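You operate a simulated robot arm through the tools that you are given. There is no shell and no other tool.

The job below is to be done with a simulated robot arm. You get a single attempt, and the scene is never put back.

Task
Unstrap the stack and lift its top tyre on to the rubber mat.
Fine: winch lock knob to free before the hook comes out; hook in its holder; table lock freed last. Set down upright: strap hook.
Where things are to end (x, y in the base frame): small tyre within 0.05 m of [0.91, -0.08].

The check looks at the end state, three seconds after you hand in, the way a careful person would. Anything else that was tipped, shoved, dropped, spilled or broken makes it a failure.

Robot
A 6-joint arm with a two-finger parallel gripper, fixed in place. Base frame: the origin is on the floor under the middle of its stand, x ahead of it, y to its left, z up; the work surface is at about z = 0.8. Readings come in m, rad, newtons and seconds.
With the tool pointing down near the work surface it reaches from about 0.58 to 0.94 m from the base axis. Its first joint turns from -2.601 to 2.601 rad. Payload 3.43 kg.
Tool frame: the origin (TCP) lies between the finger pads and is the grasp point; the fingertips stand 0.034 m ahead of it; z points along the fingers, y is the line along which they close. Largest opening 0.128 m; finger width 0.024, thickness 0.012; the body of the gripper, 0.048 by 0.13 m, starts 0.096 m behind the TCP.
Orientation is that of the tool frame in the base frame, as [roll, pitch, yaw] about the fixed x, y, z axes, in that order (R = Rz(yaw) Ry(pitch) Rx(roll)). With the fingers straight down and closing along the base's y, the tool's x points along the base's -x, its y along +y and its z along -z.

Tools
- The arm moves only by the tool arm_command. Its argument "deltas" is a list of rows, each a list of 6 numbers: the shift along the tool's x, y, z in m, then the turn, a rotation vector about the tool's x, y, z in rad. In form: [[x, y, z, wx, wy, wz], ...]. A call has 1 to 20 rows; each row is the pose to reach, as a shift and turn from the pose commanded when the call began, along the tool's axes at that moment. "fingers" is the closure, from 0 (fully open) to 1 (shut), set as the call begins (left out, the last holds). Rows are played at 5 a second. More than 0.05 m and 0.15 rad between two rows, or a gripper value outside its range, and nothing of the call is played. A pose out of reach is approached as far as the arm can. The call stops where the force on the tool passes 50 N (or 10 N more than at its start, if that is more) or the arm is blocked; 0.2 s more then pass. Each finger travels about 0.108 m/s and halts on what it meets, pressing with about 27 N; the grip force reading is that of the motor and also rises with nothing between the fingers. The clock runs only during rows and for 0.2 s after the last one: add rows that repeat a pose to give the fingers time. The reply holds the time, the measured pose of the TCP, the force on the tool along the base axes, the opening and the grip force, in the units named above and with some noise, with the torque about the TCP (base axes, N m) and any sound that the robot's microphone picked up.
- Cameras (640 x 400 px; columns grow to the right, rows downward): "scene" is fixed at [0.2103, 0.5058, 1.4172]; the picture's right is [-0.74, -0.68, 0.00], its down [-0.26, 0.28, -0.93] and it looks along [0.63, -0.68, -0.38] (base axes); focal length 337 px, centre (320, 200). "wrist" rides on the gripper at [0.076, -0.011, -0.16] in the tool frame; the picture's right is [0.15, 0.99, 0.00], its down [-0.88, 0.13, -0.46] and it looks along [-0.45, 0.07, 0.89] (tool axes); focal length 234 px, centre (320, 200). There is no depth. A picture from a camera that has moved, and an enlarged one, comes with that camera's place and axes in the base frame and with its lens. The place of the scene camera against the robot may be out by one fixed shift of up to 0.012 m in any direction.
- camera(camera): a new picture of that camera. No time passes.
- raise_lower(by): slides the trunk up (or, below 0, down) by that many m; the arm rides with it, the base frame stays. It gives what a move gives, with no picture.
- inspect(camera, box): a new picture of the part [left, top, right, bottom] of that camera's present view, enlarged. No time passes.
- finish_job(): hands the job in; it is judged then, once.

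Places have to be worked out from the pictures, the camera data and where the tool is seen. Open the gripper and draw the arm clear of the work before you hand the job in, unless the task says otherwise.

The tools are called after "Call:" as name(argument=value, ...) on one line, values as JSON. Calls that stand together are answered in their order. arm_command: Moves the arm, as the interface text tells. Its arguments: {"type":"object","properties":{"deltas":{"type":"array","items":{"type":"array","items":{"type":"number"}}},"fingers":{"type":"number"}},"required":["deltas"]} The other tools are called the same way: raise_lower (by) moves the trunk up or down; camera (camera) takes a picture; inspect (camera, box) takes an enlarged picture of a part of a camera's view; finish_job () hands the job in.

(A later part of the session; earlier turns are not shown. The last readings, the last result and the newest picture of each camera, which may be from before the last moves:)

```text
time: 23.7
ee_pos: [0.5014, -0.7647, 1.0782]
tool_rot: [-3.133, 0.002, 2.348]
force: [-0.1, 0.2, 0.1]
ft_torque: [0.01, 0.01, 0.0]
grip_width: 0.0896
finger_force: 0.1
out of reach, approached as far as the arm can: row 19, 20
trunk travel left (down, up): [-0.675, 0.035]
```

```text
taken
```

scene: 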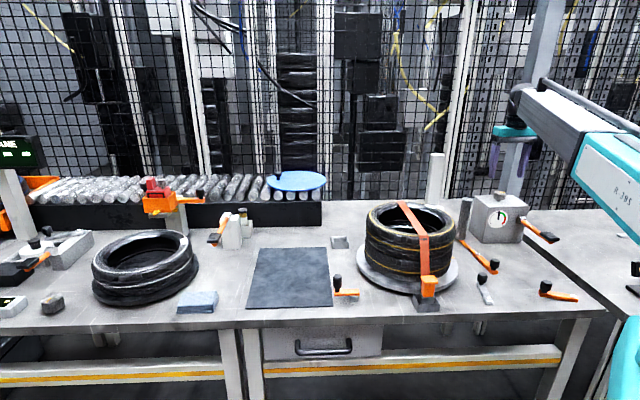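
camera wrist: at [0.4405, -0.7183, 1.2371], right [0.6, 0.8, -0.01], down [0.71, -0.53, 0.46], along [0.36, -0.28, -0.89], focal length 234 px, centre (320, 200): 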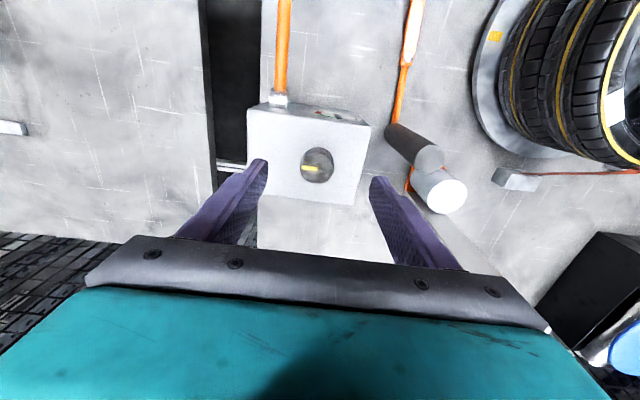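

The arm stopped at its reach limit at radius 0.914 here. I zoom on the knob to refine its centre.

Call:
inspect(camera="wrist", box=[240, 90, 400, 210])

Call:
inspect(camera="scene", box=[455, 120, 565, 250])

```text
3.33 times, centred on (320, 150) of wrist
camera zoom: at [0.4405, -0.7183, 1.2371], right [0.6, 0.8, -0.01], down [0.71, -0.53, 0.46], along [0.36, -0.28, -0.89], focal length 781 px, centre (320, 367)
```

zoom: 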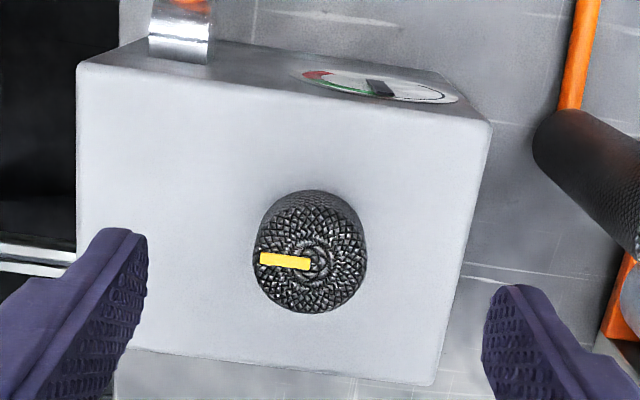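

```text
3.08 times, centred on (510, 185) of scene
camera zoom: at [0.2103, 0.5058, 1.4172], right [-0.74, -0.68, 0.0], down [-0.26, 0.28, -0.93], along [0.63, -0.68, -0.38], focal length 1037 px, centre (-265, 246)
```

zoom: 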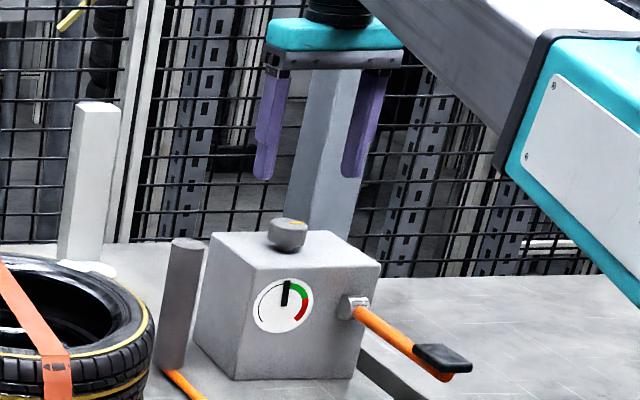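

The knob centre comes out near (0.510, -0.777) with its top at about 0.98. I go down a little and towards it to see whether the reach grows lower down.

Call:
arm_command(deltas=[[-0.005, -0.001, 0.03, 0, 0, 0], [-0.0148, -0.0025, 0.055, 0, 0, 0], [-0.0148, -0.0025, 0.055, 0, 0, 0]])

Call:
inspect(camera="wrist", box=[220, 90, 420, 240])

Call:
inspect(camera="scene", box=[455, 120, 565, 250])

```text
time: 24.5
ee_pos: [0.5055, -0.7707, 1.0225]
tool_rot: [-3.131, 0.003, 2.345]
force: [0.0, 1.2, -0.8]
ft_torque: [0.0, 0.04, 0.03]
grip_width: 0.0894
finger_force: 0.1
out of reach, approached as far as the arm can: row 2, 3
trunk travel left (down, up): [-0.675, 0.035]
```

```text
2.67 times, centred on (320, 165) of wrist
camera zoom: at [0.4444, -0.7228, 1.1815], right [0.6, 0.8, -0.01], down [0.71, -0.53, 0.46], along [0.36, -0.28, -0.89], focal length 624 px, centre (320, 293)
```

zoom: 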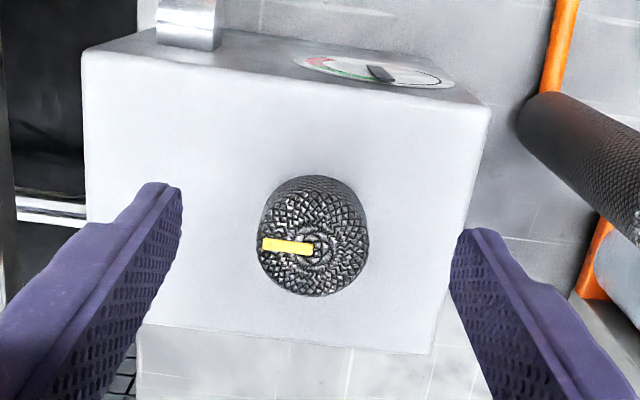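

```text
3.08 times, centred on (510, 185) of scene
camera zoom: at [0.2103, 0.5058, 1.4172], right [-0.74, -0.68, 0.0], down [-0.26, 0.28, -0.93], along [0.63, -0.68, -0.38], focal length 1037 px, centre (-265, 246)
```

zoom: 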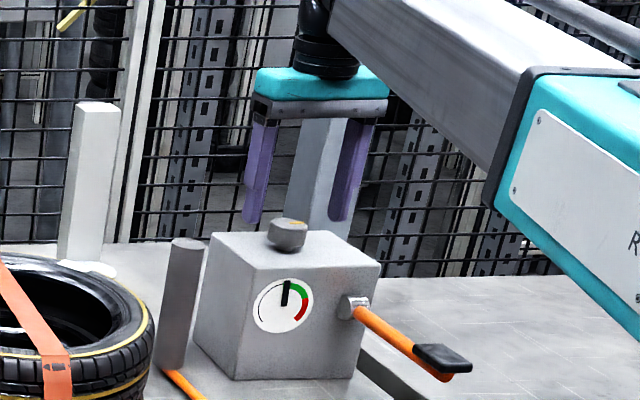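

Lower reaches further (0.922 at z 1.02), so the knob at radius 0.929 is nearly in range. I raise the trunk slightly, since the wrist is above the shoulder and that should add reach.

Call:
raise_lower(by=0.034)

```text
time: 25.2
ee_pos: [0.5047, -0.7702, 1.0573]
tool_rot: [-3.132, 0.003, 2.348]
force: [-0.6, 0.0, -0.3]
ft_torque: [0.03, 0.01, 0.02]
grip_width: 0.0899
finger_force: 0.0
trunk travel left (down, up): [-0.709, 0.001]
```

Now I go down over the knob, with the fingers straddling it and their tips stopping about 5 mm above the box top.

Call:
arm_command(deltas=[[-0.002, 0, 0.035, 0, 0, 0], [-0.0074, -0.001, 0.06, 0, 0, 0], [-0.0074, -0.001, 0.069, 0, 0, 0], [-0.0074, -0.001, 0.069, 0, 0, 0]])

Call:
inspect(camera="wrist", box=[220, 90, 420, 240])

Call:
inspect(camera="scene", box=[470, 160, 560, 240])

```text
time: 26.2
ee_pos: [0.5056, -0.7737, 0.9863]
tool_rot: [-3.13, 0.006, 2.345]
force: [0.6, 0.0, 0.7]
ft_torque: [0.01, 0.0, -0.01]
grip_width: 0.0896
finger_force: 0.1
out of reach, approached as far as the arm can: row 2, 3, 4
trunk travel left (down, up): [-0.709, 0.001]
```

```text
2.67 times, centred on (320, 165) of wrist
camera zoom: at [0.4462, -0.7253, 1.1462], right [0.6, 0.8, -0.01], down [0.71, -0.53, 0.46], along [0.36, -0.29, -0.89], focal length 624 px, centre (320, 293)
```

zoom: 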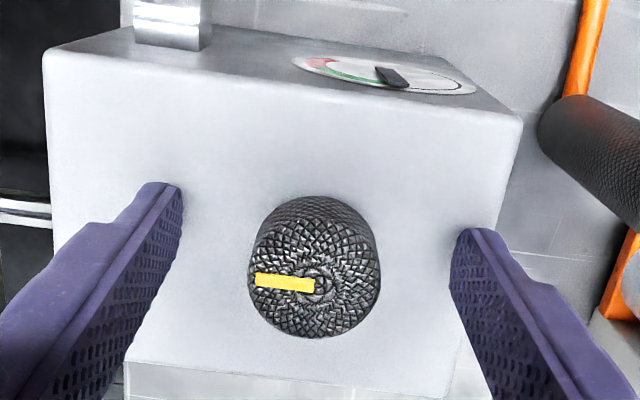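

```text
5.00 times, centred on (515, 200) of scene
camera zoom: at [0.2103, 0.5058, 1.4172], right [-0.74, -0.68, 0.0], down [-0.26, 0.28, -0.93], along [0.63, -0.68, -0.38], focal length 1684 px, centre (-655, 200)
```

zoom: 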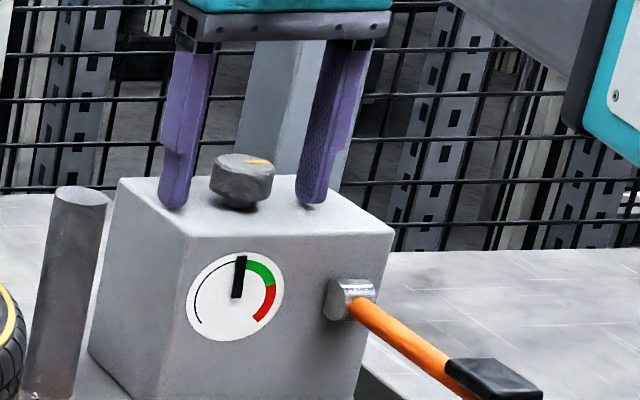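

I'm about 7 mm short radially with the tool vertical. A slight outward tilt of 0.05 rad gains that, so I apply it and close on the knob.

Call:
arm_command(deltas=[[-0.003, -0.001, 0, 0, -0.025, 0], [-0.0074, -0.001, 0, 0, -0.05, 0], [-0.0074, -0.001, 0, 0, -0.05, 0]])

Call:
inspect(camera="wrist", box=[220, 90, 420, 240])

```text
time: 27.1
ee_pos: [0.5123, -0.7803, 0.9869]
tool_rot: [-3.134, 0.052, 2.346]
force: [-0.7, 0.3, 0.2]
ft_torque: [-0.01, 0.0, 0.01]
grip_width: 0.0897
finger_force: 0.1
trunk travel left (down, up): [-0.709, 0.001]
```

```text
2.67 times, centred on (320, 165) of wrist
camera zoom: at [0.4455, -0.7263, 1.1429], right [0.6, 0.8, -0.02], down [0.69, -0.52, 0.5], along [0.39, -0.31, -0.87], focal length 624 px, centre (320, 293)
```

zoom: 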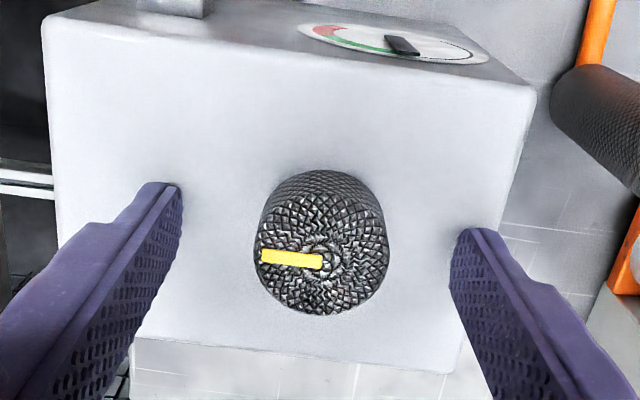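

The TCP is now over the knob centre. I close the fingers on the knob.

Call:
arm_command(deltas=[[0, 0, 0, 0, 0, 0], [0, 0, 0, 0, 0, 0], [0, 0, 0, 0, 0, 0]], fingers=0.7)

Call:
inspect(camera="wrist", box=[220, 90, 420, 240])

```text
time: 27.9
ee_pos: [0.5122, -0.7789, 0.9873]
tool_rot: [-3.134, 0.053, 2.345]
force: [-0.7, -0.6, 0.7]
ft_torque: [0.03, -0.01, -0.03]
grip_width: 0.0391
finger_force: 1.4
trunk travel left (down, up): [-0.709, 0.001]
```

```text
2.67 times, centred on (320, 165) of wrist
camera zoom: at [0.4456, -0.7263, 1.1429], right [0.6, 0.8, -0.02], down [0.69, -0.52, 0.5], along [0.39, -0.31, -0.87], focal length 624 px, centre (320, 293)
```

zoom: 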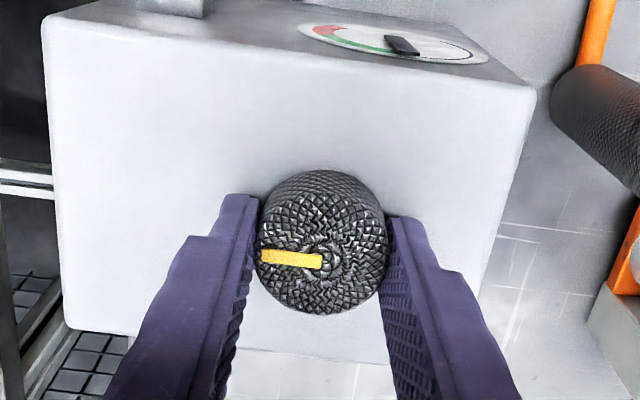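

The knob is about 39 mm across. I squeeze fully, then try a small turn counter-clockwise as seen from above and watch the torque.

Call:
arm_command(deltas=[[0, 0, 0, 0, 0, 0], [0, 0, 0, 0, 0, 0], [0, 0, 0, 0, 0, -0.08], [0, 0, 0, 0, 0, -0.16], [0, 0, 0, 0, 0, -0.24]], fingers=1.0)

Call:
inspect(camera="wrist", box=[220, 90, 420, 240])

Call:
inspect(camera="scene", box=[470, 160, 560, 240])

```text
time: 29.1
ee_pos: [0.5122, -0.7796, 0.9867]
tool_rot: [-3.12, 0.05, 2.587]
force: [2.4, 1.9, 0.2]
ft_torque: [0.92, -1.18, -0.62]
grip_width: 0.0405
finger_force: 45.2
trunk travel left (down, up): [-0.709, 0.001]
```

```text
2.67 times, centred on (320, 165) of wrist
camera zoom: at [0.4368, -0.7418, 1.1432], right [0.4, 0.92, -0.03], down [0.8, -0.33, 0.5], along [0.45, -0.22, -0.87], focal length 624 px, centre (320, 293)
```

zoom: 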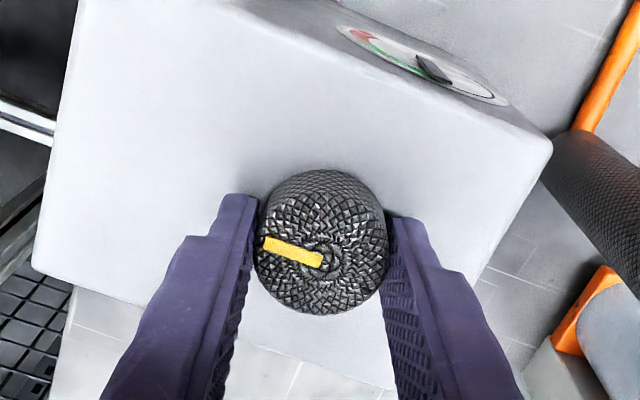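

```text
5.00 times, centred on (515, 200) of scene
camera zoom: at [0.2103, 0.5058, 1.4172], right [-0.74, -0.68, 0.0], down [-0.26, 0.28, -0.93], along [0.63, -0.68, -0.38], focal length 1684 px, centre (-655, 200)
```

zoom: 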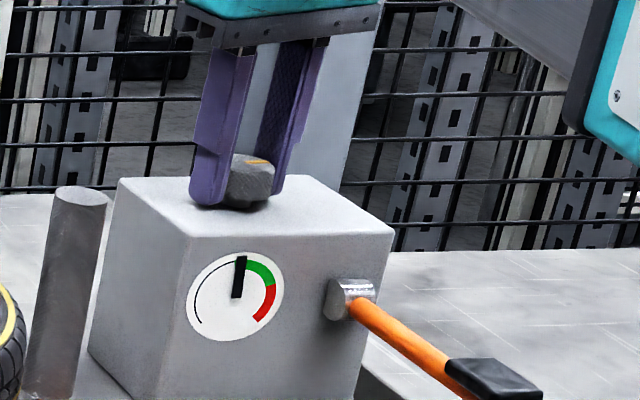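

Turning counter-clockwise met about 0.6 N·m and the knob mostly slipped in the fingers, so it seems to be at that end stop. I turn clockwise instead.

Call:
arm_command(deltas=[[0, 0, 0, 0, 0, 0.1], [0, 0, 0, 0, 0, 0.2], [0, 0, 0, 0, 0, 0.3], [0, 0, 0, 0, 0, 0.4], [0, 0, 0, 0, 0, 0.5], [0, 0, 0, 0, 0, 0.6]])

Call:
inspect(camera="wrist", box=[220, 90, 420, 240])

Call:
inspect(camera="scene", box=[470, 160, 560, 240])

```text
time: 30.4
ee_pos: [0.5098, -0.7807, 0.9866]
tool_rot: [3.135, 0.055, 1.983]
force: [-4.5, 0.6, -0.6]
ft_torque: [-1.1, 1.33, 0.04]
grip_width: 0.0396
finger_force: 45.2
trunk travel left (down, up): [-0.709, 0.001]
```

```text
2.67 times, centred on (320, 165) of wrist
camera zoom: at [0.4652, -0.7082, 1.1427], right [0.85, 0.53, 0.0], down [0.46, -0.73, 0.5], along [0.27, -0.43, -0.86], focal length 624 px, centre (320, 293)
```

zoom: 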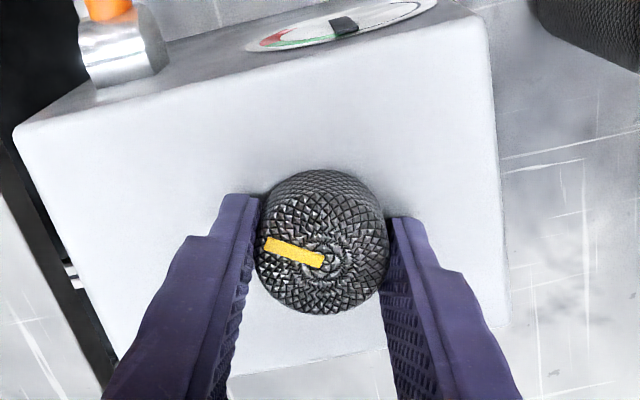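

```text
5.00 times, centred on (515, 200) of scene
camera zoom: at [0.2103, 0.5058, 1.4172], right [-0.74, -0.68, 0.0], down [-0.26, 0.28, -0.93], along [0.63, -0.68, -0.38], focal length 1684 px, centre (-655, 200)
```

zoom: 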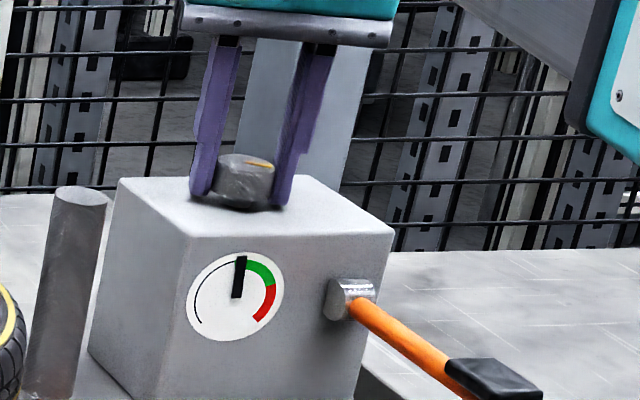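

Clockwise it turns freely with the fingers. I continue in steps towards a quarter turn, watching for the stop.

Call:
arm_command(deltas=[[0, 0, 0, 0, 0, 0.12], [0, 0, 0, 0, 0, 0.24], [0, 0, 0, 0, 0, 0.36], [0, 0, 0, 0, 0, 0.48], [0, 0, 0, 0, 0, 0.6]])

Call:
inspect(camera="wrist", box=[220, 90, 420, 240])

Call:
inspect(camera="scene", box=[380, 160, 560, 310])

```text
time: 31.6
ee_pos: [0.5074, -0.7812, 0.9878]
tool_rot: [3.109, 0.043, 1.382]
force: [-17.2, -2.5, -1.9]
ft_torque: [-0.84, 1.82, 0.01]
grip_width: 0.0404
finger_force: 44.8
trunk travel left (down, up): [-0.709, 0.001]
```

```text
2.67 times, centred on (320, 165) of wrist
camera zoom: at [0.5075, -0.6968, 1.1435], right [1.0, -0.04, 0.03], down [-0.05, -0.87, 0.49], along [0.0, -0.5, -0.87], focal length 624 px, centre (320, 293)
```

zoom: 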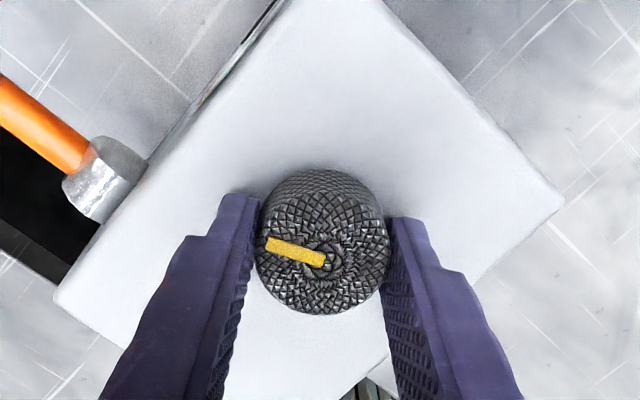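

```text
2.67 times, centred on (470, 235) of scene
camera zoom: at [0.2103, 0.5058, 1.4172], right [-0.74, -0.68, 0.0], down [-0.26, 0.28, -0.93], along [0.63, -0.68, -0.38], focal length 898 px, centre (-80, 107)
```

zoom: 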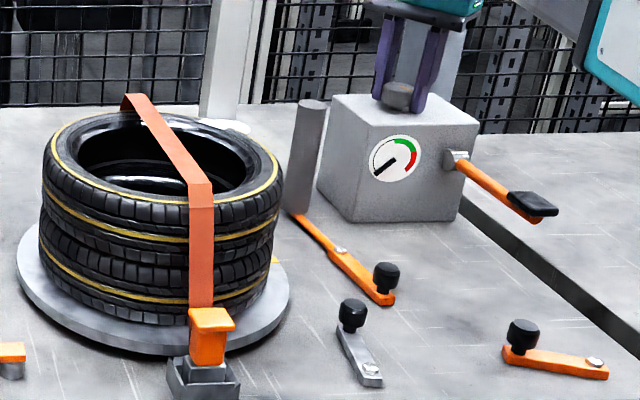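

The gauge needle fell from the green zone to the bottom, so this is the winch and its tension is released. I turn on to the quarter-turn position, easing sideways to relieve the side force.

Call:
arm_command(deltas=[[0, -0.002, 0, 0, 0, 0.1], [0, -0.003, 0, 0, 0, 0.2], [0, -0.003, 0, 0, 0, 0.3], [0, -0.003, 0, 0, 0, 0.38]])

Call:
inspect(camera="wrist", box=[220, 90, 420, 240])

Call:
inspect(camera="scene", box=[470, 160, 560, 240])

```text
time: 32.6
ee_pos: [0.5066, -0.7805, 0.9879]
tool_rot: [3.095, 0.023, 1.003]
force: [-11.4, -4.7, 0.4]
ft_torque: [-0.16, 1.68, 0.44]
grip_width: 0.0409
finger_force: 45.0
trunk travel left (down, up): [-0.709, 0.001]
```

```text
2.67 times, centred on (320, 165) of wrist
camera zoom: at [0.5339, -0.7026, 1.1446], right [0.91, -0.41, 0.04], down [-0.38, -0.79, 0.48], along [-0.16, -0.46, -0.88], focal length 624 px, centre (320, 293)
```

zoom: 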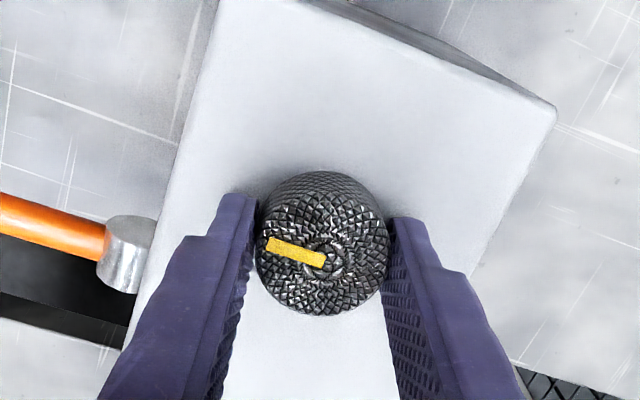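

```text
5.00 times, centred on (515, 200) of scene
camera zoom: at [0.2103, 0.5058, 1.4172], right [-0.74, -0.68, 0.0], down [-0.26, 0.28, -0.93], along [0.63, -0.68, -0.38], focal length 1684 px, centre (-655, 200)
```

zoom: 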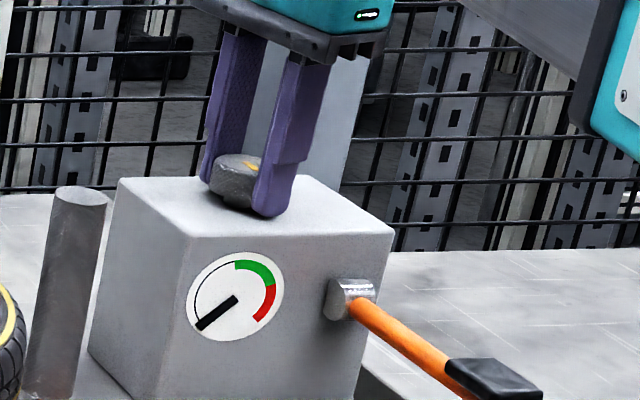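

The pointer now faces the robot, a full quarter turn from where it was, and the torque rose to 0.44 N·m, as at an end stop. I release the knob and lift off straight up.

Call:
arm_command(deltas=[[0, 0, 0, 0, 0, -0.03], [0, 0, 0, 0, 0, -0.03]])

Call:
arm_command(deltas=[[0, 0, 0, 0, 0, 0], [0, 0, 0, 0, 0, 0], [0, 0, -0.04, 0, 0, 0], [0, 0, -0.08, 0, 0, 0], [0, 0, -0.08, 0, 0, 0]], fingers=0.3)

Call:
inspect(camera="wrist", box=[180, 50, 460, 225])

Call:
inspect(camera="scene", box=[380, 160, 560, 310])

```text
time: 33.2
ee_pos: [0.507, -0.7801, 0.9877]
tool_rot: [3.093, 0.025, 1.035]
force: [-11.0, -6.3, 2.4]
ft_torque: [0.79, 1.16, 0.0]
grip_width: 0.0411
finger_force: 45.1
trunk travel left (down, up): [-0.709, 0.001]
```

```text
time: 34.5
ee_pos: [0.505, -0.7744, 1.0677]
tool_rot: [3.093, 0.023, 1.035]
force: [-0.7, 0.0, -0.3]
ft_torque: [0.01, 0.0, 0.0]
grip_width: 0.0895
finger_force: 0.0
trunk travel left (down, up): [-0.709, 0.001]
```

```text
2.29 times, centred on (320, 138) of wrist
camera zoom: at [0.5306, -0.697, 1.2245], right [0.92, -0.38, 0.04], down [-0.35, -0.8, 0.48], along [-0.15, -0.46, -0.88], focal length 535 px, centre (320, 343)
```

zoom: 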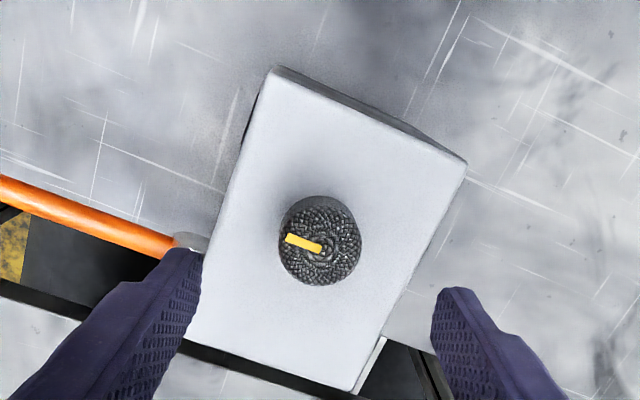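

```text
2.67 times, centred on (470, 235) of scene
camera zoom: at [0.2103, 0.5058, 1.4172], right [-0.74, -0.68, 0.0], down [-0.26, 0.28, -0.93], along [0.63, -0.68, -0.38], focal length 898 px, centre (-80, 107)
```

zoom: 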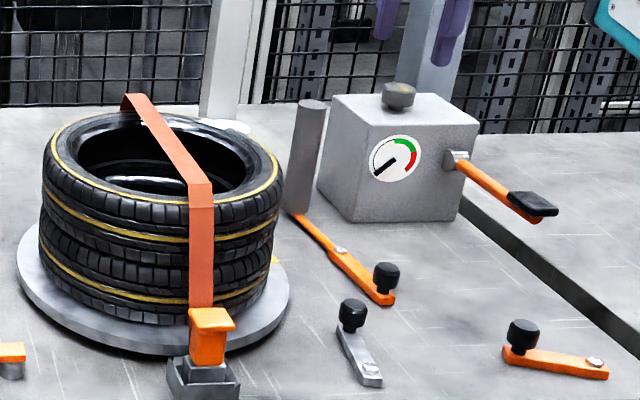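

The knob stays at its new angle and the gauge reads low. Next is the hook near (0.505, -0.235). I level the tool and head back over the stack.

Call:
arm_command(deltas=[[0.03, -0.004, 0, 0.0486, 0.023, 0], [0.073, -0.01, 0, 0.0486, 0.023, 0], [0.117, -0.016, 0, 0.0486, 0.023, 0], [0.16, -0.022, 0, 0.0486, 0.023, 0], [0.204, -0.028, 0, 0.0486, 0.023, 0], [0.25, -0.035, 0, 0.0486, 0.023, 0], [0.294, -0.041, 0, 0.0486, 0.023, 0]], fingers=0.3)

Call:
arm_command(deltas=[[0, 0, 0, 0, 0, -0.147], [0, 0, 0, 0, 0, -0.294], [0, 0, 0, 0, 0, -0.441], [0, 0, 0, 0, 0, -0.588], [0, 0, 0, 0, 0, -0.735], [0, 0, 0, 0, 0, -0.882], [0, 0, 0, 0, 0, -1.029], [0, 0, 0, 0, 0, -1.176], [0, 0, 0, 0, 0, -1.323], [0, 0, 0, 0, 0, -1.47], [0, 0, 0, 0, 0, -1.617], [0, 0, 0, 0, 0, -1.764], [0, 0, 0, 0, 0, -1.911], [0, 0, 0, 0, 0, -2.058], [0, 0, 0, 0, 0, -2.205]])

```text
time: 36.0
ee_pos: [0.6209, -0.5002, 1.0581]
tool_rot: [3.142, 0.001, 1.036]
force: [-0.3, 0.3, 0.1]
ft_torque: [0.01, 0.0, 0.01]
grip_width: 0.0899
finger_force: 0.1
trunk travel left (down, up): [-0.709, 0.001]
```

```text
time: 39.2
ee_pos: [0.6218, -0.5016, 1.059]
tool_rot: [3.142, 0.0, -3.038]
force: [0.4, 0.4, -0.3]
ft_torque: [0.0, -0.01, -0.03]
grip_width: 0.0896
finger_force: 0.0
trunk travel left (down, up): [-0.709, 0.001]
```

Half the wrist turn is done without contact. I continue it so the camera ends up on the outer side.

Call:
arm_command(deltas=[[0, 0, 0, 0, 0, -0.147], [0, 0, 0, 0, 0, -0.294], [0, 0, 0, 0, 0, -0.441], [0, 0, 0, 0, 0, -0.588], [0, 0, 0, 0, 0, -0.735], [0, 0, 0, 0, 0, -0.882], [0, 0, 0, 0, 0, -1.029], [0, 0, 0, 0, 0, -1.176], [0, 0, 0, 0, 0, -1.323], [0, 0, 0, 0, 0, -1.47], [0, 0, 0, 0, 0, -1.617], [0, 0, 0, 0, 0, -1.764], [0, 0, 0, 0, 0, -1.911], [0, 0, 0, 0, 0, -2.058], [0, 0, 0, 0, 0, -2.205]])

Call:
camera(camera="wrist")

```text
time: 42.5
ee_pos: [0.6227, -0.4978, 1.0581]
tool_rot: [3.141, 0.001, -0.845]
force: [-0.6, 0.7, -0.3]
ft_torque: [0.01, 0.0, 0.01]
grip_width: 0.0896
finger_force: 0.0
trunk travel left (down, up): [-0.709, 0.001]
```

```text
taken
camera wrist: at [0.6821, -0.5484, 1.2182], right [-0.64, -0.77, 0.0], down [-0.68, 0.57, 0.46], along [-0.35, 0.29, -0.89], focal length 234 px, centre (320, 200)
```

wrist: 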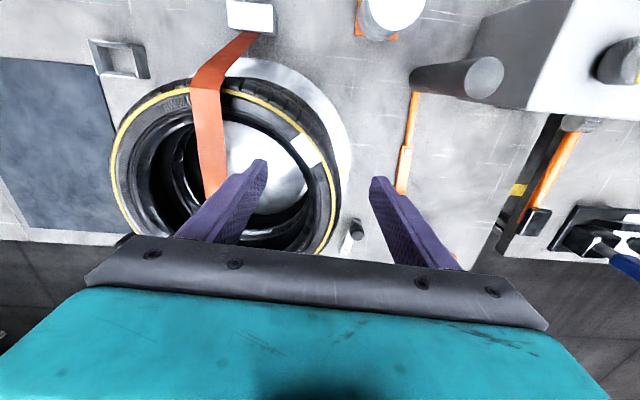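

The yaw is now right for gripping the hook across the strap. I move inward above the hook at this height.

Call:
arm_command(deltas=[[-0.04, -0.0148, 0, 0, 0, -0.01], [-0.08, -0.0295, 0, 0, 0, -0.02], [-0.12, -0.0443, 0, 0, 0, -0.03], [-0.16, -0.059, 0, 0, 0, -0.04], [-0.2, -0.0738, 0, 0, 0, -0.05], [-0.24, -0.0885, 0, 0, 0, -0.06], [-0.24, -0.0885, 0, 0, 0, -0.06]])

Call:
camera(camera="wrist")

Call:
camera(camera="scene")

```text
time: 44.0
ee_pos: [0.5259, -0.2643, 1.0584]
tool_rot: [3.141, -0.002, -0.777]
force: [0.3, -0.9, -0.3]
ft_torque: [0.0, -0.01, -0.01]
grip_width: 0.0897
finger_force: 0.1
trunk travel left (down, up): [-0.709, 0.001]
```

```text
taken
camera wrist: at [0.589, -0.3096, 1.2182], right [-0.59, -0.81, 0.0], down [-0.72, 0.52, 0.46], along [-0.37, 0.27, -0.89], focal length 234 px, centre (320, 200)
```

wrist: 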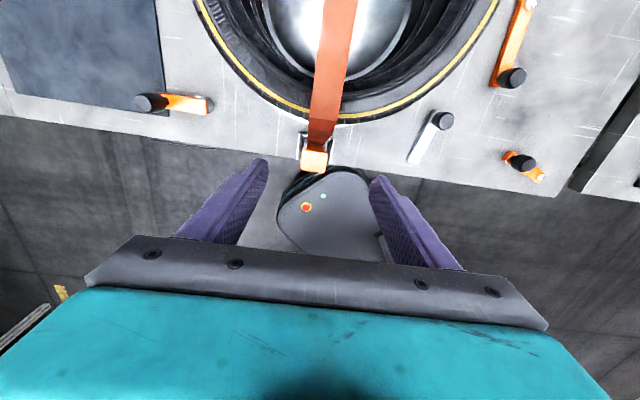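

```text
taken
```

scene: 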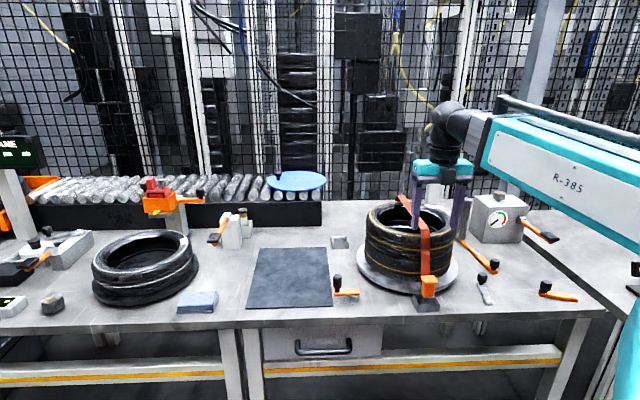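

The arm reached above the hook without contact. I zoom in to locate the hook, its catch and the strap attachment.

Call:
inspect(camera="wrist", box=[260, 90, 380, 190])

Call:
inspect(camera="scene", box=[390, 240, 460, 320])

Call:
inspect(camera="scene", box=[320, 225, 370, 260])

Call:
inspect(camera="wrist", box=[380, 0, 580, 200])

```text
4.00 times, centred on (320, 140) of wrist
camera zoom: at [0.589, -0.3096, 1.2182], right [-0.59, -0.81, 0.0], down [-0.72, 0.52, 0.46], along [-0.37, 0.27, -0.89], focal length 937 px, centre (320, 440)
```

zoom: 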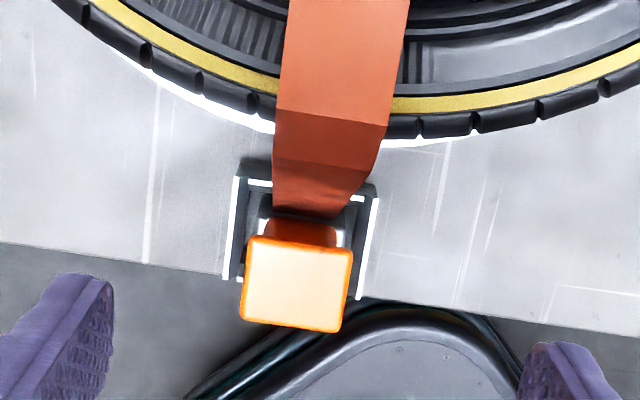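

```text
5.00 times, centred on (425, 280) of scene
camera zoom: at [0.2103, 0.5058, 1.4172], right [-0.74, -0.68, 0.0], down [-0.26, 0.28, -0.93], along [0.63, -0.68, -0.38], focal length 1684 px, centre (-205, -200)
```

zoom: 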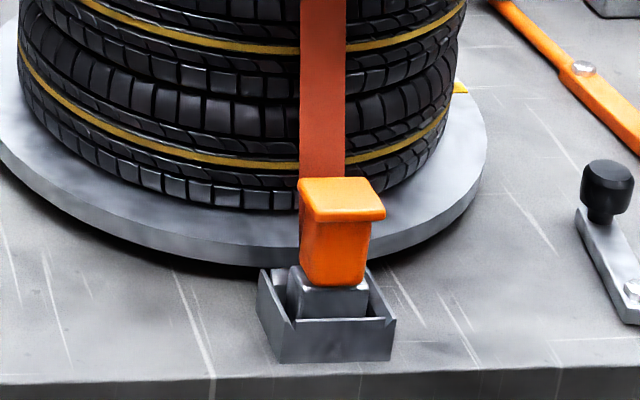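

```text
11.43 times, centred on (345, 242) of scene
camera zoom: at [0.2103, 0.5058, 1.4172], right [-0.74, -0.68, 0.0], down [-0.26, 0.28, -0.93], along [0.63, -0.68, -0.38], focal length 3850 px, centre (34, -286)
```

zoom: 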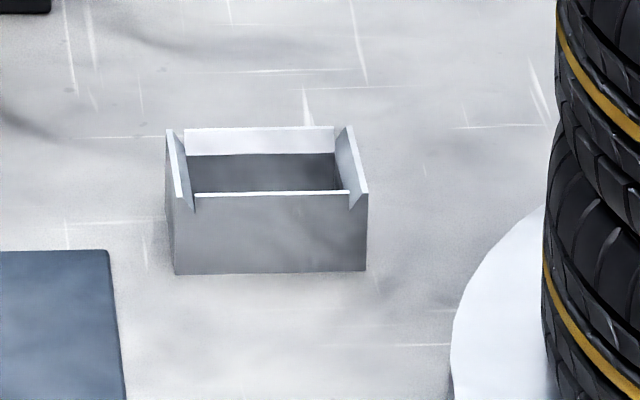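

```text
2.00 times, centred on (480, 100) of wrist
camera zoom: at [0.589, -0.3096, 1.2182], right [-0.59, -0.81, 0.0], down [-0.72, 0.52, 0.46], along [-0.37, 0.27, -0.89], focal length 468 px, centre (0, 400)
```

zoom: 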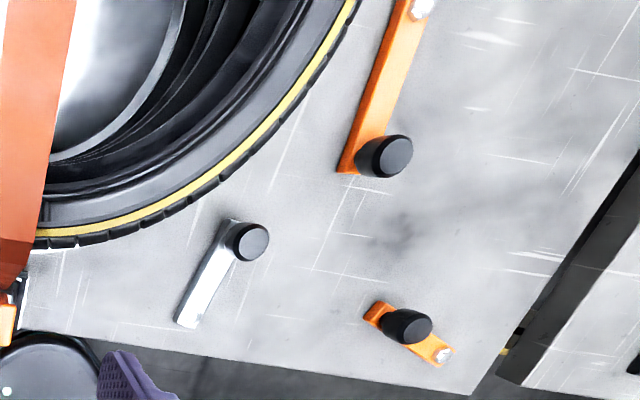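

The hook cap is about 40 mm square, aligned with the bench, centred near (0.507, -0.238) with its top at z ≈ 0.88. I centre over it and descend part way to check the reach.

Call:
arm_command(deltas=[[-0.02, -0.003, 0, 0, 0, 0], [-0.0324, -0.0056, 0.02, 0, 0, 0.004], [-0.0324, -0.0056, 0.06, 0, 0, 0.008], [-0.0324, -0.0056, 0.1, 0, 0, 0.008], [-0.0324, -0.0056, 0.1, 0, 0, 0.008]])

Call:
camera(camera="wrist")

Call:
inspect(camera="scene", box=[370, 170, 490, 320])

```text
time: 45.2
ee_pos: [0.5132, -0.2392, 0.9566]
tool_rot: [3.14, 0.001, -0.785]
force: [0.1, 1.0, 0.4]
ft_torque: [0.0, -0.02, -0.01]
grip_width: 0.0896
finger_force: 0.1
out of reach, approached as far as the arm can: row 2, 3, 4, 5
trunk travel left (down, up): [-0.709, 0.001]
```

```text
taken
camera wrist: at [0.576, -0.286, 1.1166], right [-0.6, -0.8, 0.0], down [-0.71, 0.53, 0.46], along [-0.37, 0.27, -0.89], focal length 234 px, centre (320, 200)
```

wrist: 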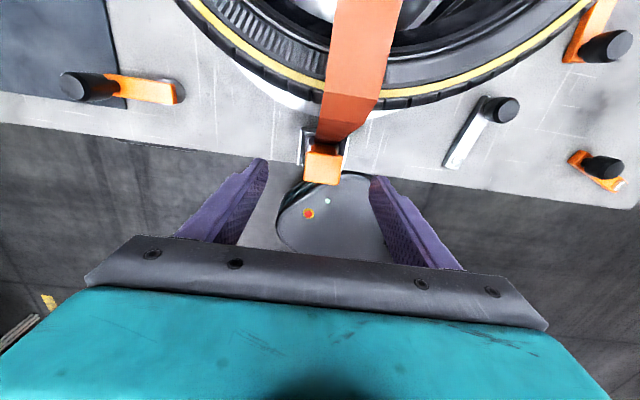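

```text
2.67 times, centred on (430, 245) of scene
camera zoom: at [0.2103, 0.5058, 1.4172], right [-0.74, -0.68, 0.0], down [-0.26, 0.28, -0.93], along [0.63, -0.68, -0.38], focal length 898 px, centre (27, 80)
```

zoom: 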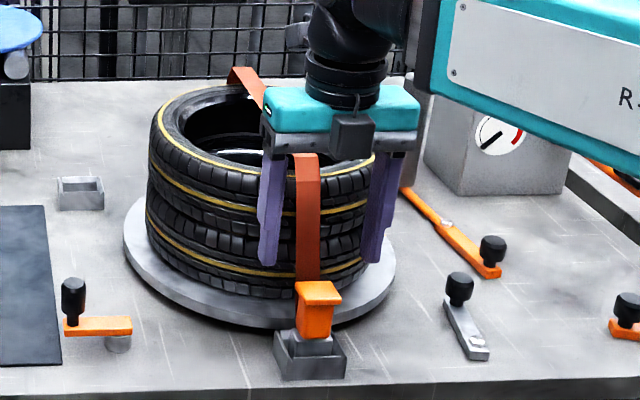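

The hook is only about 4 mm inside what the arm reached, so a tiny tilt will do. I correct sideways by 5 mm and lower to just above the grip height.

Call:
arm_command(deltas=[[-0.0026, 0.0048, 0.02, 0, -0.02, 0], [-0.0026, 0.0048, 0.045, 0, -0.04, 0], [-0.0026, 0.0048, 0.06, 0, -0.04, 0], [-0.0026, 0.0048, 0.06, 0, -0.04, 0]])

Call:
inspect(camera="wrist", box=[220, 90, 420, 240])

Call:
inspect(camera="scene", box=[380, 220, 470, 320])

```text
time: 46.2
ee_pos: [0.5082, -0.2425, 0.8975]
tool_rot: [3.141, 0.039, -0.785]
force: [0.1, 0.3, 0.9]
ft_torque: [0.02, -0.03, 0.01]
grip_width: 0.0898
finger_force: 0.0
trunk travel left (down, up): [-0.709, 0.001]
```

```text
2.67 times, centred on (320, 165) of wrist
camera zoom: at [0.5746, -0.2925, 1.0543], right [-0.6, -0.8, -0.01], down [-0.7, 0.52, 0.49], along [-0.39, 0.3, -0.87], focal length 624 px, centre (320, 293)
```

zoom: 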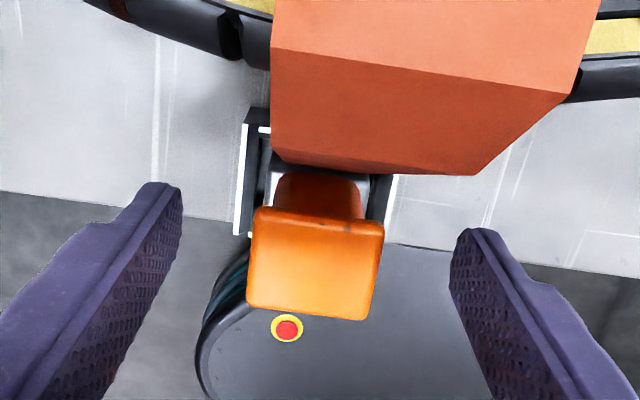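

```text
4.00 times, centred on (425, 270) of scene
camera zoom: at [0.2103, 0.5058, 1.4172], right [-0.74, -0.68, 0.0], down [-0.26, 0.28, -0.93], along [0.63, -0.68, -0.38], focal length 1348 px, centre (-100, -80)
```

zoom: 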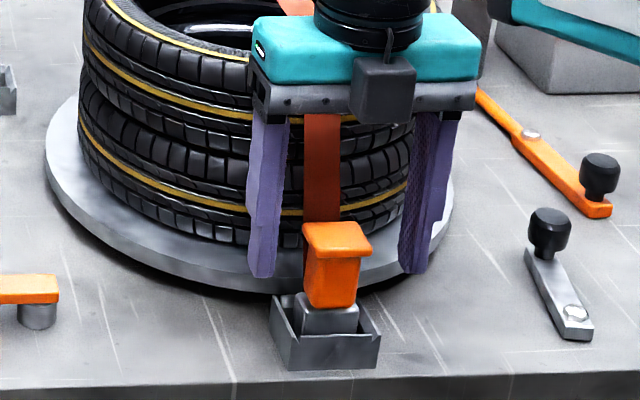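

The hook sits centred between the fingers; comparing heights puts the cap top near z 0.888. I lower 17 mm more, keeping the tips above the cradle walls, and close on it.

Call:
arm_command(deltas=[[0, 0, 0.01, 0, 0, 0], [0, 0, 0.0175, 0, 0, 0], [0, 0, 0.0175, 0, 0, 0]])

Call:
arm_command(deltas=[[0, 0, 0, 0, 0, 0], [0, 0, 0, 0, 0, 0], [0, 0, 0, 0, 0, 0]], fingers=1.0)

Call:
inspect(camera="wrist", box=[220, 90, 420, 240])

Call:
inspect(camera="scene", box=[380, 220, 470, 320])

```text
time: 47.0
ee_pos: [0.5072, -0.2424, 0.8801]
tool_rot: [-3.14, 0.039, -0.786]
force: [0.6, 0.3, -0.4]
ft_torque: [0.04, 0.02, 0.02]
grip_width: 0.0895
finger_force: 0.0
trunk travel left (down, up): [-0.709, 0.001]
```

```text
time: 47.9
ee_pos: [0.5076, -0.2426, 0.8811]
tool_rot: [-3.141, 0.04, -0.786]
force: [0.6, -0.1, 0.0]
ft_torque: [-0.03, -0.02, 0.02]
grip_width: 0.0377
finger_force: 26.9
trunk travel left (down, up): [-0.709, 0.001]
```

```text
2.67 times, centred on (320, 165) of wrist
camera zoom: at [0.5741, -0.2922, 1.0369], right [-0.6, -0.8, -0.01], down [-0.7, 0.52, 0.49], along [-0.39, 0.3, -0.87], focal length 624 px, centre (320, 293)
```

zoom: 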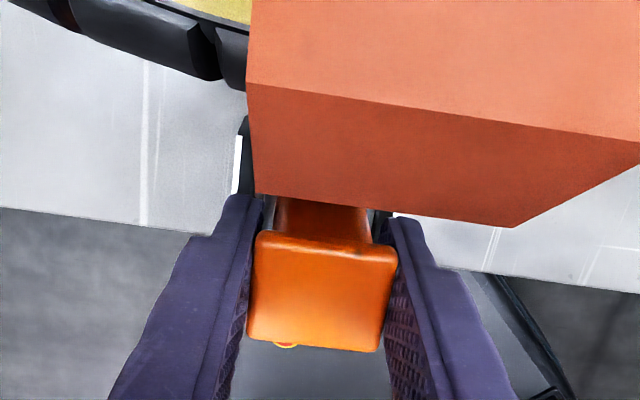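

```text
4.00 times, centred on (425, 270) of scene
camera zoom: at [0.2103, 0.5058, 1.4172], right [-0.74, -0.68, 0.0], down [-0.26, 0.28, -0.93], along [0.63, -0.68, -0.38], focal length 1348 px, centre (-100, -80)
```

zoom: 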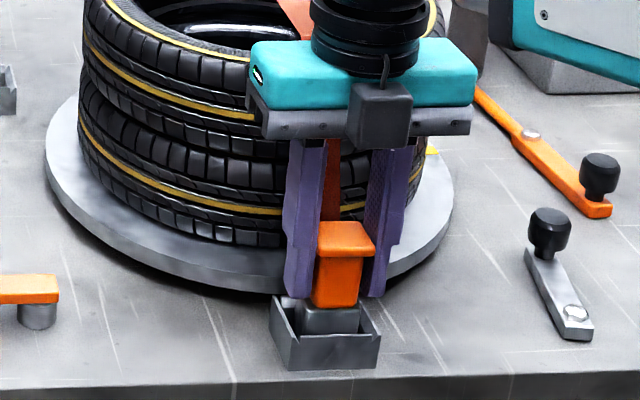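

The grip is firm at 38 mm with 27 N. I lift the hook straight up in a first small stage and watch the force for drag from the strap or the catch.

Call:
arm_command(deltas=[[-0.0004, 0, -0.01, 0, 0, 0], [-0.001, 0, -0.025, 0, 0, 0], [-0.0018, 0, -0.045, 0, 0, 0], [-0.0024, 0, -0.06, 0, 0, 0]])

Call:
camera(camera="scene")

Call:
inspect(camera="scene", box=[380, 200, 470, 320])

```text
time: 48.9
ee_pos: [0.5087, -0.2419, 0.9392]
tool_rot: [-3.141, 0.04, -0.784]
force: [-0.1, -0.3, -2.0]
ft_torque: [-0.03, -0.01, 0.0]
grip_width: 0.0381
finger_force: 26.9
trunk travel left (down, up): [-0.709, 0.001]
```

```text
taken
```

scene: 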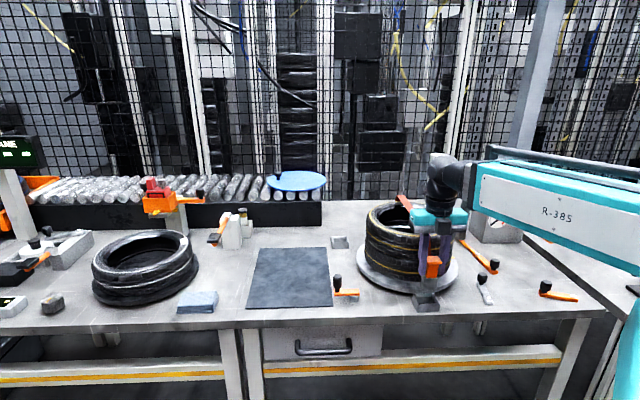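

```text
3.33 times, centred on (425, 260) of scene
camera zoom: at [0.2103, 0.5058, 1.4172], right [-0.74, -0.68, 0.0], down [-0.26, 0.28, -0.93], along [0.63, -0.68, -0.38], focal length 1123 px, centre (-30, 0)
```

zoom: 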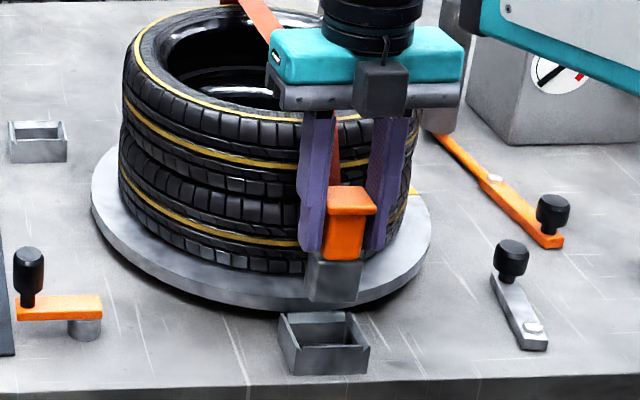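

The hook is out of its catch, weighing about 2 N and upright. I raise it well above the tyre top before crossing over.

Call:
arm_command(deltas=[[-0.0018, 0, -0.045, 0, 0, 0], [-0.0036, 0, -0.09, 0, 0, 0], [0.004, 0, -0.12, 0, 0, 0], [0.02, 0, -0.14, 0, 0, 0], [0.02, 0, -0.14, 0, 0, 0]])

Call:
camera(camera="scene")

Call:
camera(camera="wrist")

```text
time: 50.0
ee_pos: [0.5254, -0.2598, 1.0807]
tool_rot: [-3.141, 0.04, -0.786]
force: [-0.8, 0.4, -1.5]
ft_torque: [-0.01, 0.0, 0.04]
grip_width: 0.038
finger_force: 26.9
trunk travel left (down, up): [-0.709, 0.001]
```

```text
taken
```

scene: 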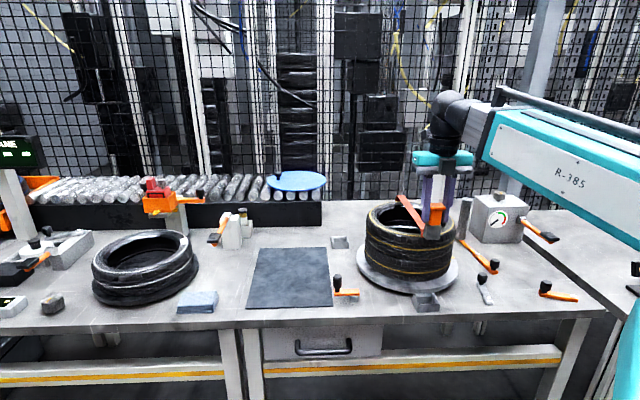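

```text
taken
camera wrist: at [0.5928, -0.3108, 1.2363], right [-0.6, -0.8, -0.01], down [-0.7, 0.52, 0.49], along [-0.39, 0.3, -0.87], focal length 234 px, centre (320, 200)
```

wrist: 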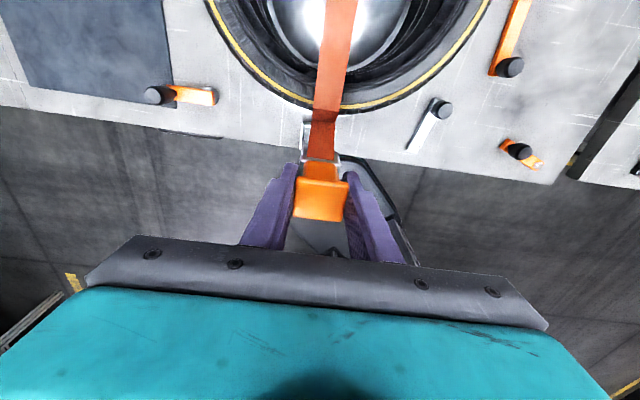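

The hook is clear above the tyre. I carry it over towards the holder, turning it half round about the vertical as it goes; the far holder then gets the favourable tilt.

Call:
arm_command(deltas=[[0.0114, -0.0075, -0.0005, 0.0057, 0, 0.1427], [0.0228, -0.0151, -0.0009, 0.0114, 0, 0.2854], [0.0342, -0.0226, -0.0014, 0.0171, 0, 0.4281], [0.0456, -0.0302, -0.0018, 0.0228, 0, 0.5708], [0.057, -0.0377, -0.0023, 0.0286, 0, 0.7135], [0.0685, -0.0453, -0.0027, 0.0343, 0, 0.8562], [0.0799, -0.0528, -0.0032, 0.04, 0, 0.9989], [0.0913, -0.0604, -0.0036, 0.0457, 0, 1.1416], [0.1027, -0.0679, -0.0041, 0.0514, 0, 1.2843], [0.1141, -0.0755, -0.0045, 0.0571, 0, 1.427], [0.1255, -0.083, -0.005, 0.0628, 0, 1.5697]])

Call:
inspect(camera="scene", box=[300, 120, 480, 300])

```text
time: 52.5
ee_pos: [0.6738, -0.2894, 1.0799]
tool_rot: [-3.141, 0.042, -2.36]
force: [0.1, -0.1, -2.2]
ft_torque: [-0.01, 0.0, 0.03]
grip_width: 0.0376
finger_force: 27.1
trunk travel left (down, up): [-0.709, 0.001]
```

```text
2.22 times, centred on (390, 210) of scene
camera zoom: at [0.2103, 0.5058, 1.4172], right [-0.74, -0.68, 0.0], down [-0.26, 0.28, -0.93], along [0.63, -0.68, -0.38], focal length 749 px, centre (164, 178)
```

zoom: 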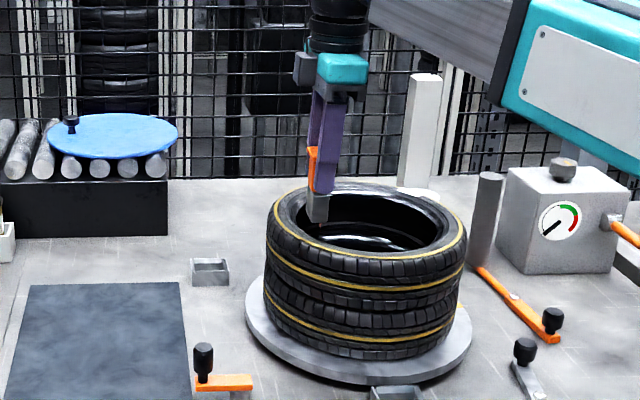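

The hook is upright over the tyre edge and the strap has followed with no pull. I continue the second half of the turn and the travel towards the holder.

Call:
arm_command(deltas=[[-0.0074, -0.0114, 0.0003, 0.0057, 0, 0.1427], [-0.0148, -0.0227, 0.0006, 0.0114, 0, 0.2854], [-0.0222, -0.0341, 0.0009, 0.0171, 0, 0.4281], [-0.0296, -0.0455, 0.0012, 0.0228, 0, 0.5708], [-0.037, -0.0568, 0.0015, 0.0286, 0, 0.7135], [-0.0443, -0.0682, 0.0018, 0.0343, 0, 0.8562], [-0.0517, -0.0795, 0.0021, 0.04, 0, 0.9989], [-0.0591, -0.0909, 0.0024, 0.0457, 0, 1.1416], [-0.0665, -0.1023, 0.0027, 0.0514, 0, 1.2843], [-0.0739, -0.1136, 0.003, 0.0571, 0, 1.427], [-0.0813, -0.125, 0.0033, 0.0628, 0, 1.5697]])

Call:
camera(camera="wrist")

Call:
inspect(camera="scene", box=[270, 120, 450, 300])

```text
time: 54.9
ee_pos: [0.8197, -0.3211, 1.0792]
tool_rot: [-3.14, 0.04, 2.353]
force: [-0.1, 0.0, -1.3]
ft_torque: [0.01, 0.01, -0.02]
grip_width: 0.0377
finger_force: 26.9
trunk travel left (down, up): [-0.709, 0.001]
```

```text
taken
camera wrist: at [0.7549, -0.2712, 1.2359], right [0.6, 0.8, -0.01], down [0.7, -0.52, 0.49], along [0.39, -0.3, -0.87], focal length 234 px, centre (320, 200)
```

wrist: 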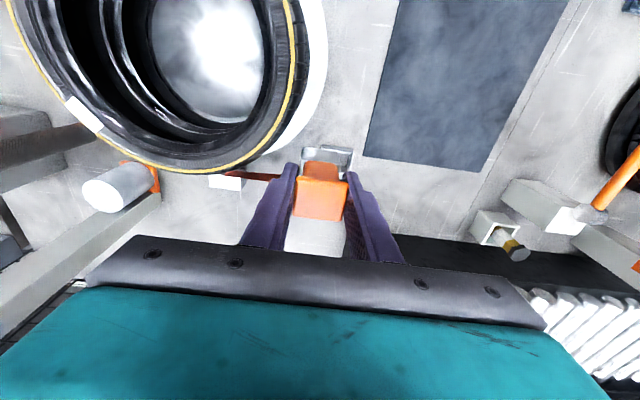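

```text
2.22 times, centred on (360, 210) of scene
camera zoom: at [0.2103, 0.5058, 1.4172], right [-0.74, -0.68, 0.0], down [-0.26, 0.28, -0.93], along [0.63, -0.68, -0.38], focal length 749 px, centre (231, 178)
```

zoom: 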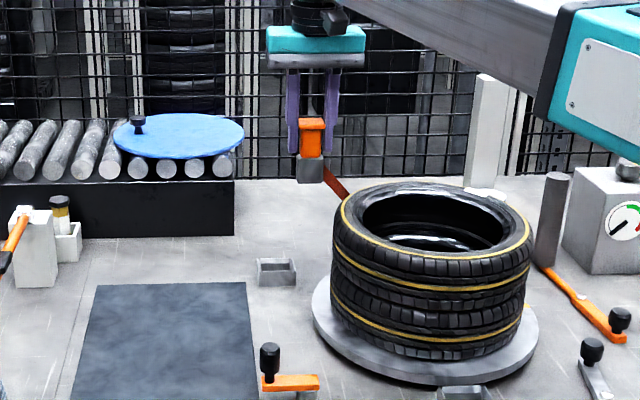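

The strap has come off the tyres and now runs directly to its anchor. I zoom the wrist view on the holder to fix its position before lowering.

Call:
inspect(camera="wrist", box=[260, 120, 400, 220])

Call:
inspect(camera="scene", box=[310, 130, 400, 260])

```text
4.00 times, centred on (330, 170) of wrist
camera zoom: at [0.7549, -0.2712, 1.2359], right [0.6, 0.8, -0.01], down [0.7, -0.52, 0.49], along [0.39, -0.3, -0.87], focal length 937 px, centre (280, 320)
```

zoom: 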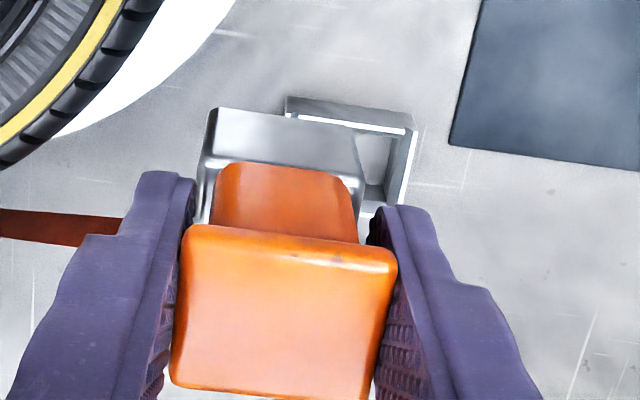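

```text
3.08 times, centred on (355, 195) of scene
camera zoom: at [0.2103, 0.5058, 1.4172], right [-0.74, -0.68, 0.0], down [-0.26, 0.28, -0.93], along [0.63, -0.68, -0.38], focal length 1037 px, centre (212, 215)
```

zoom: 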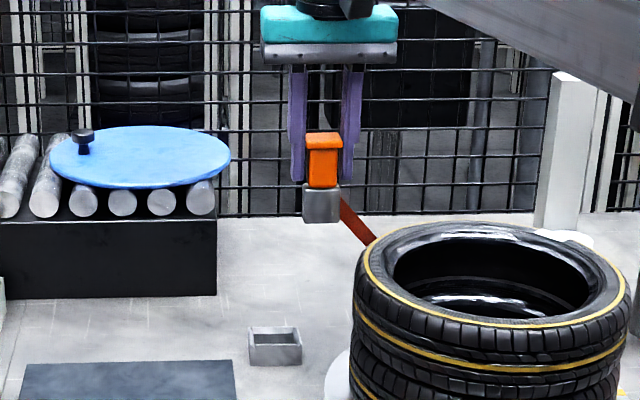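

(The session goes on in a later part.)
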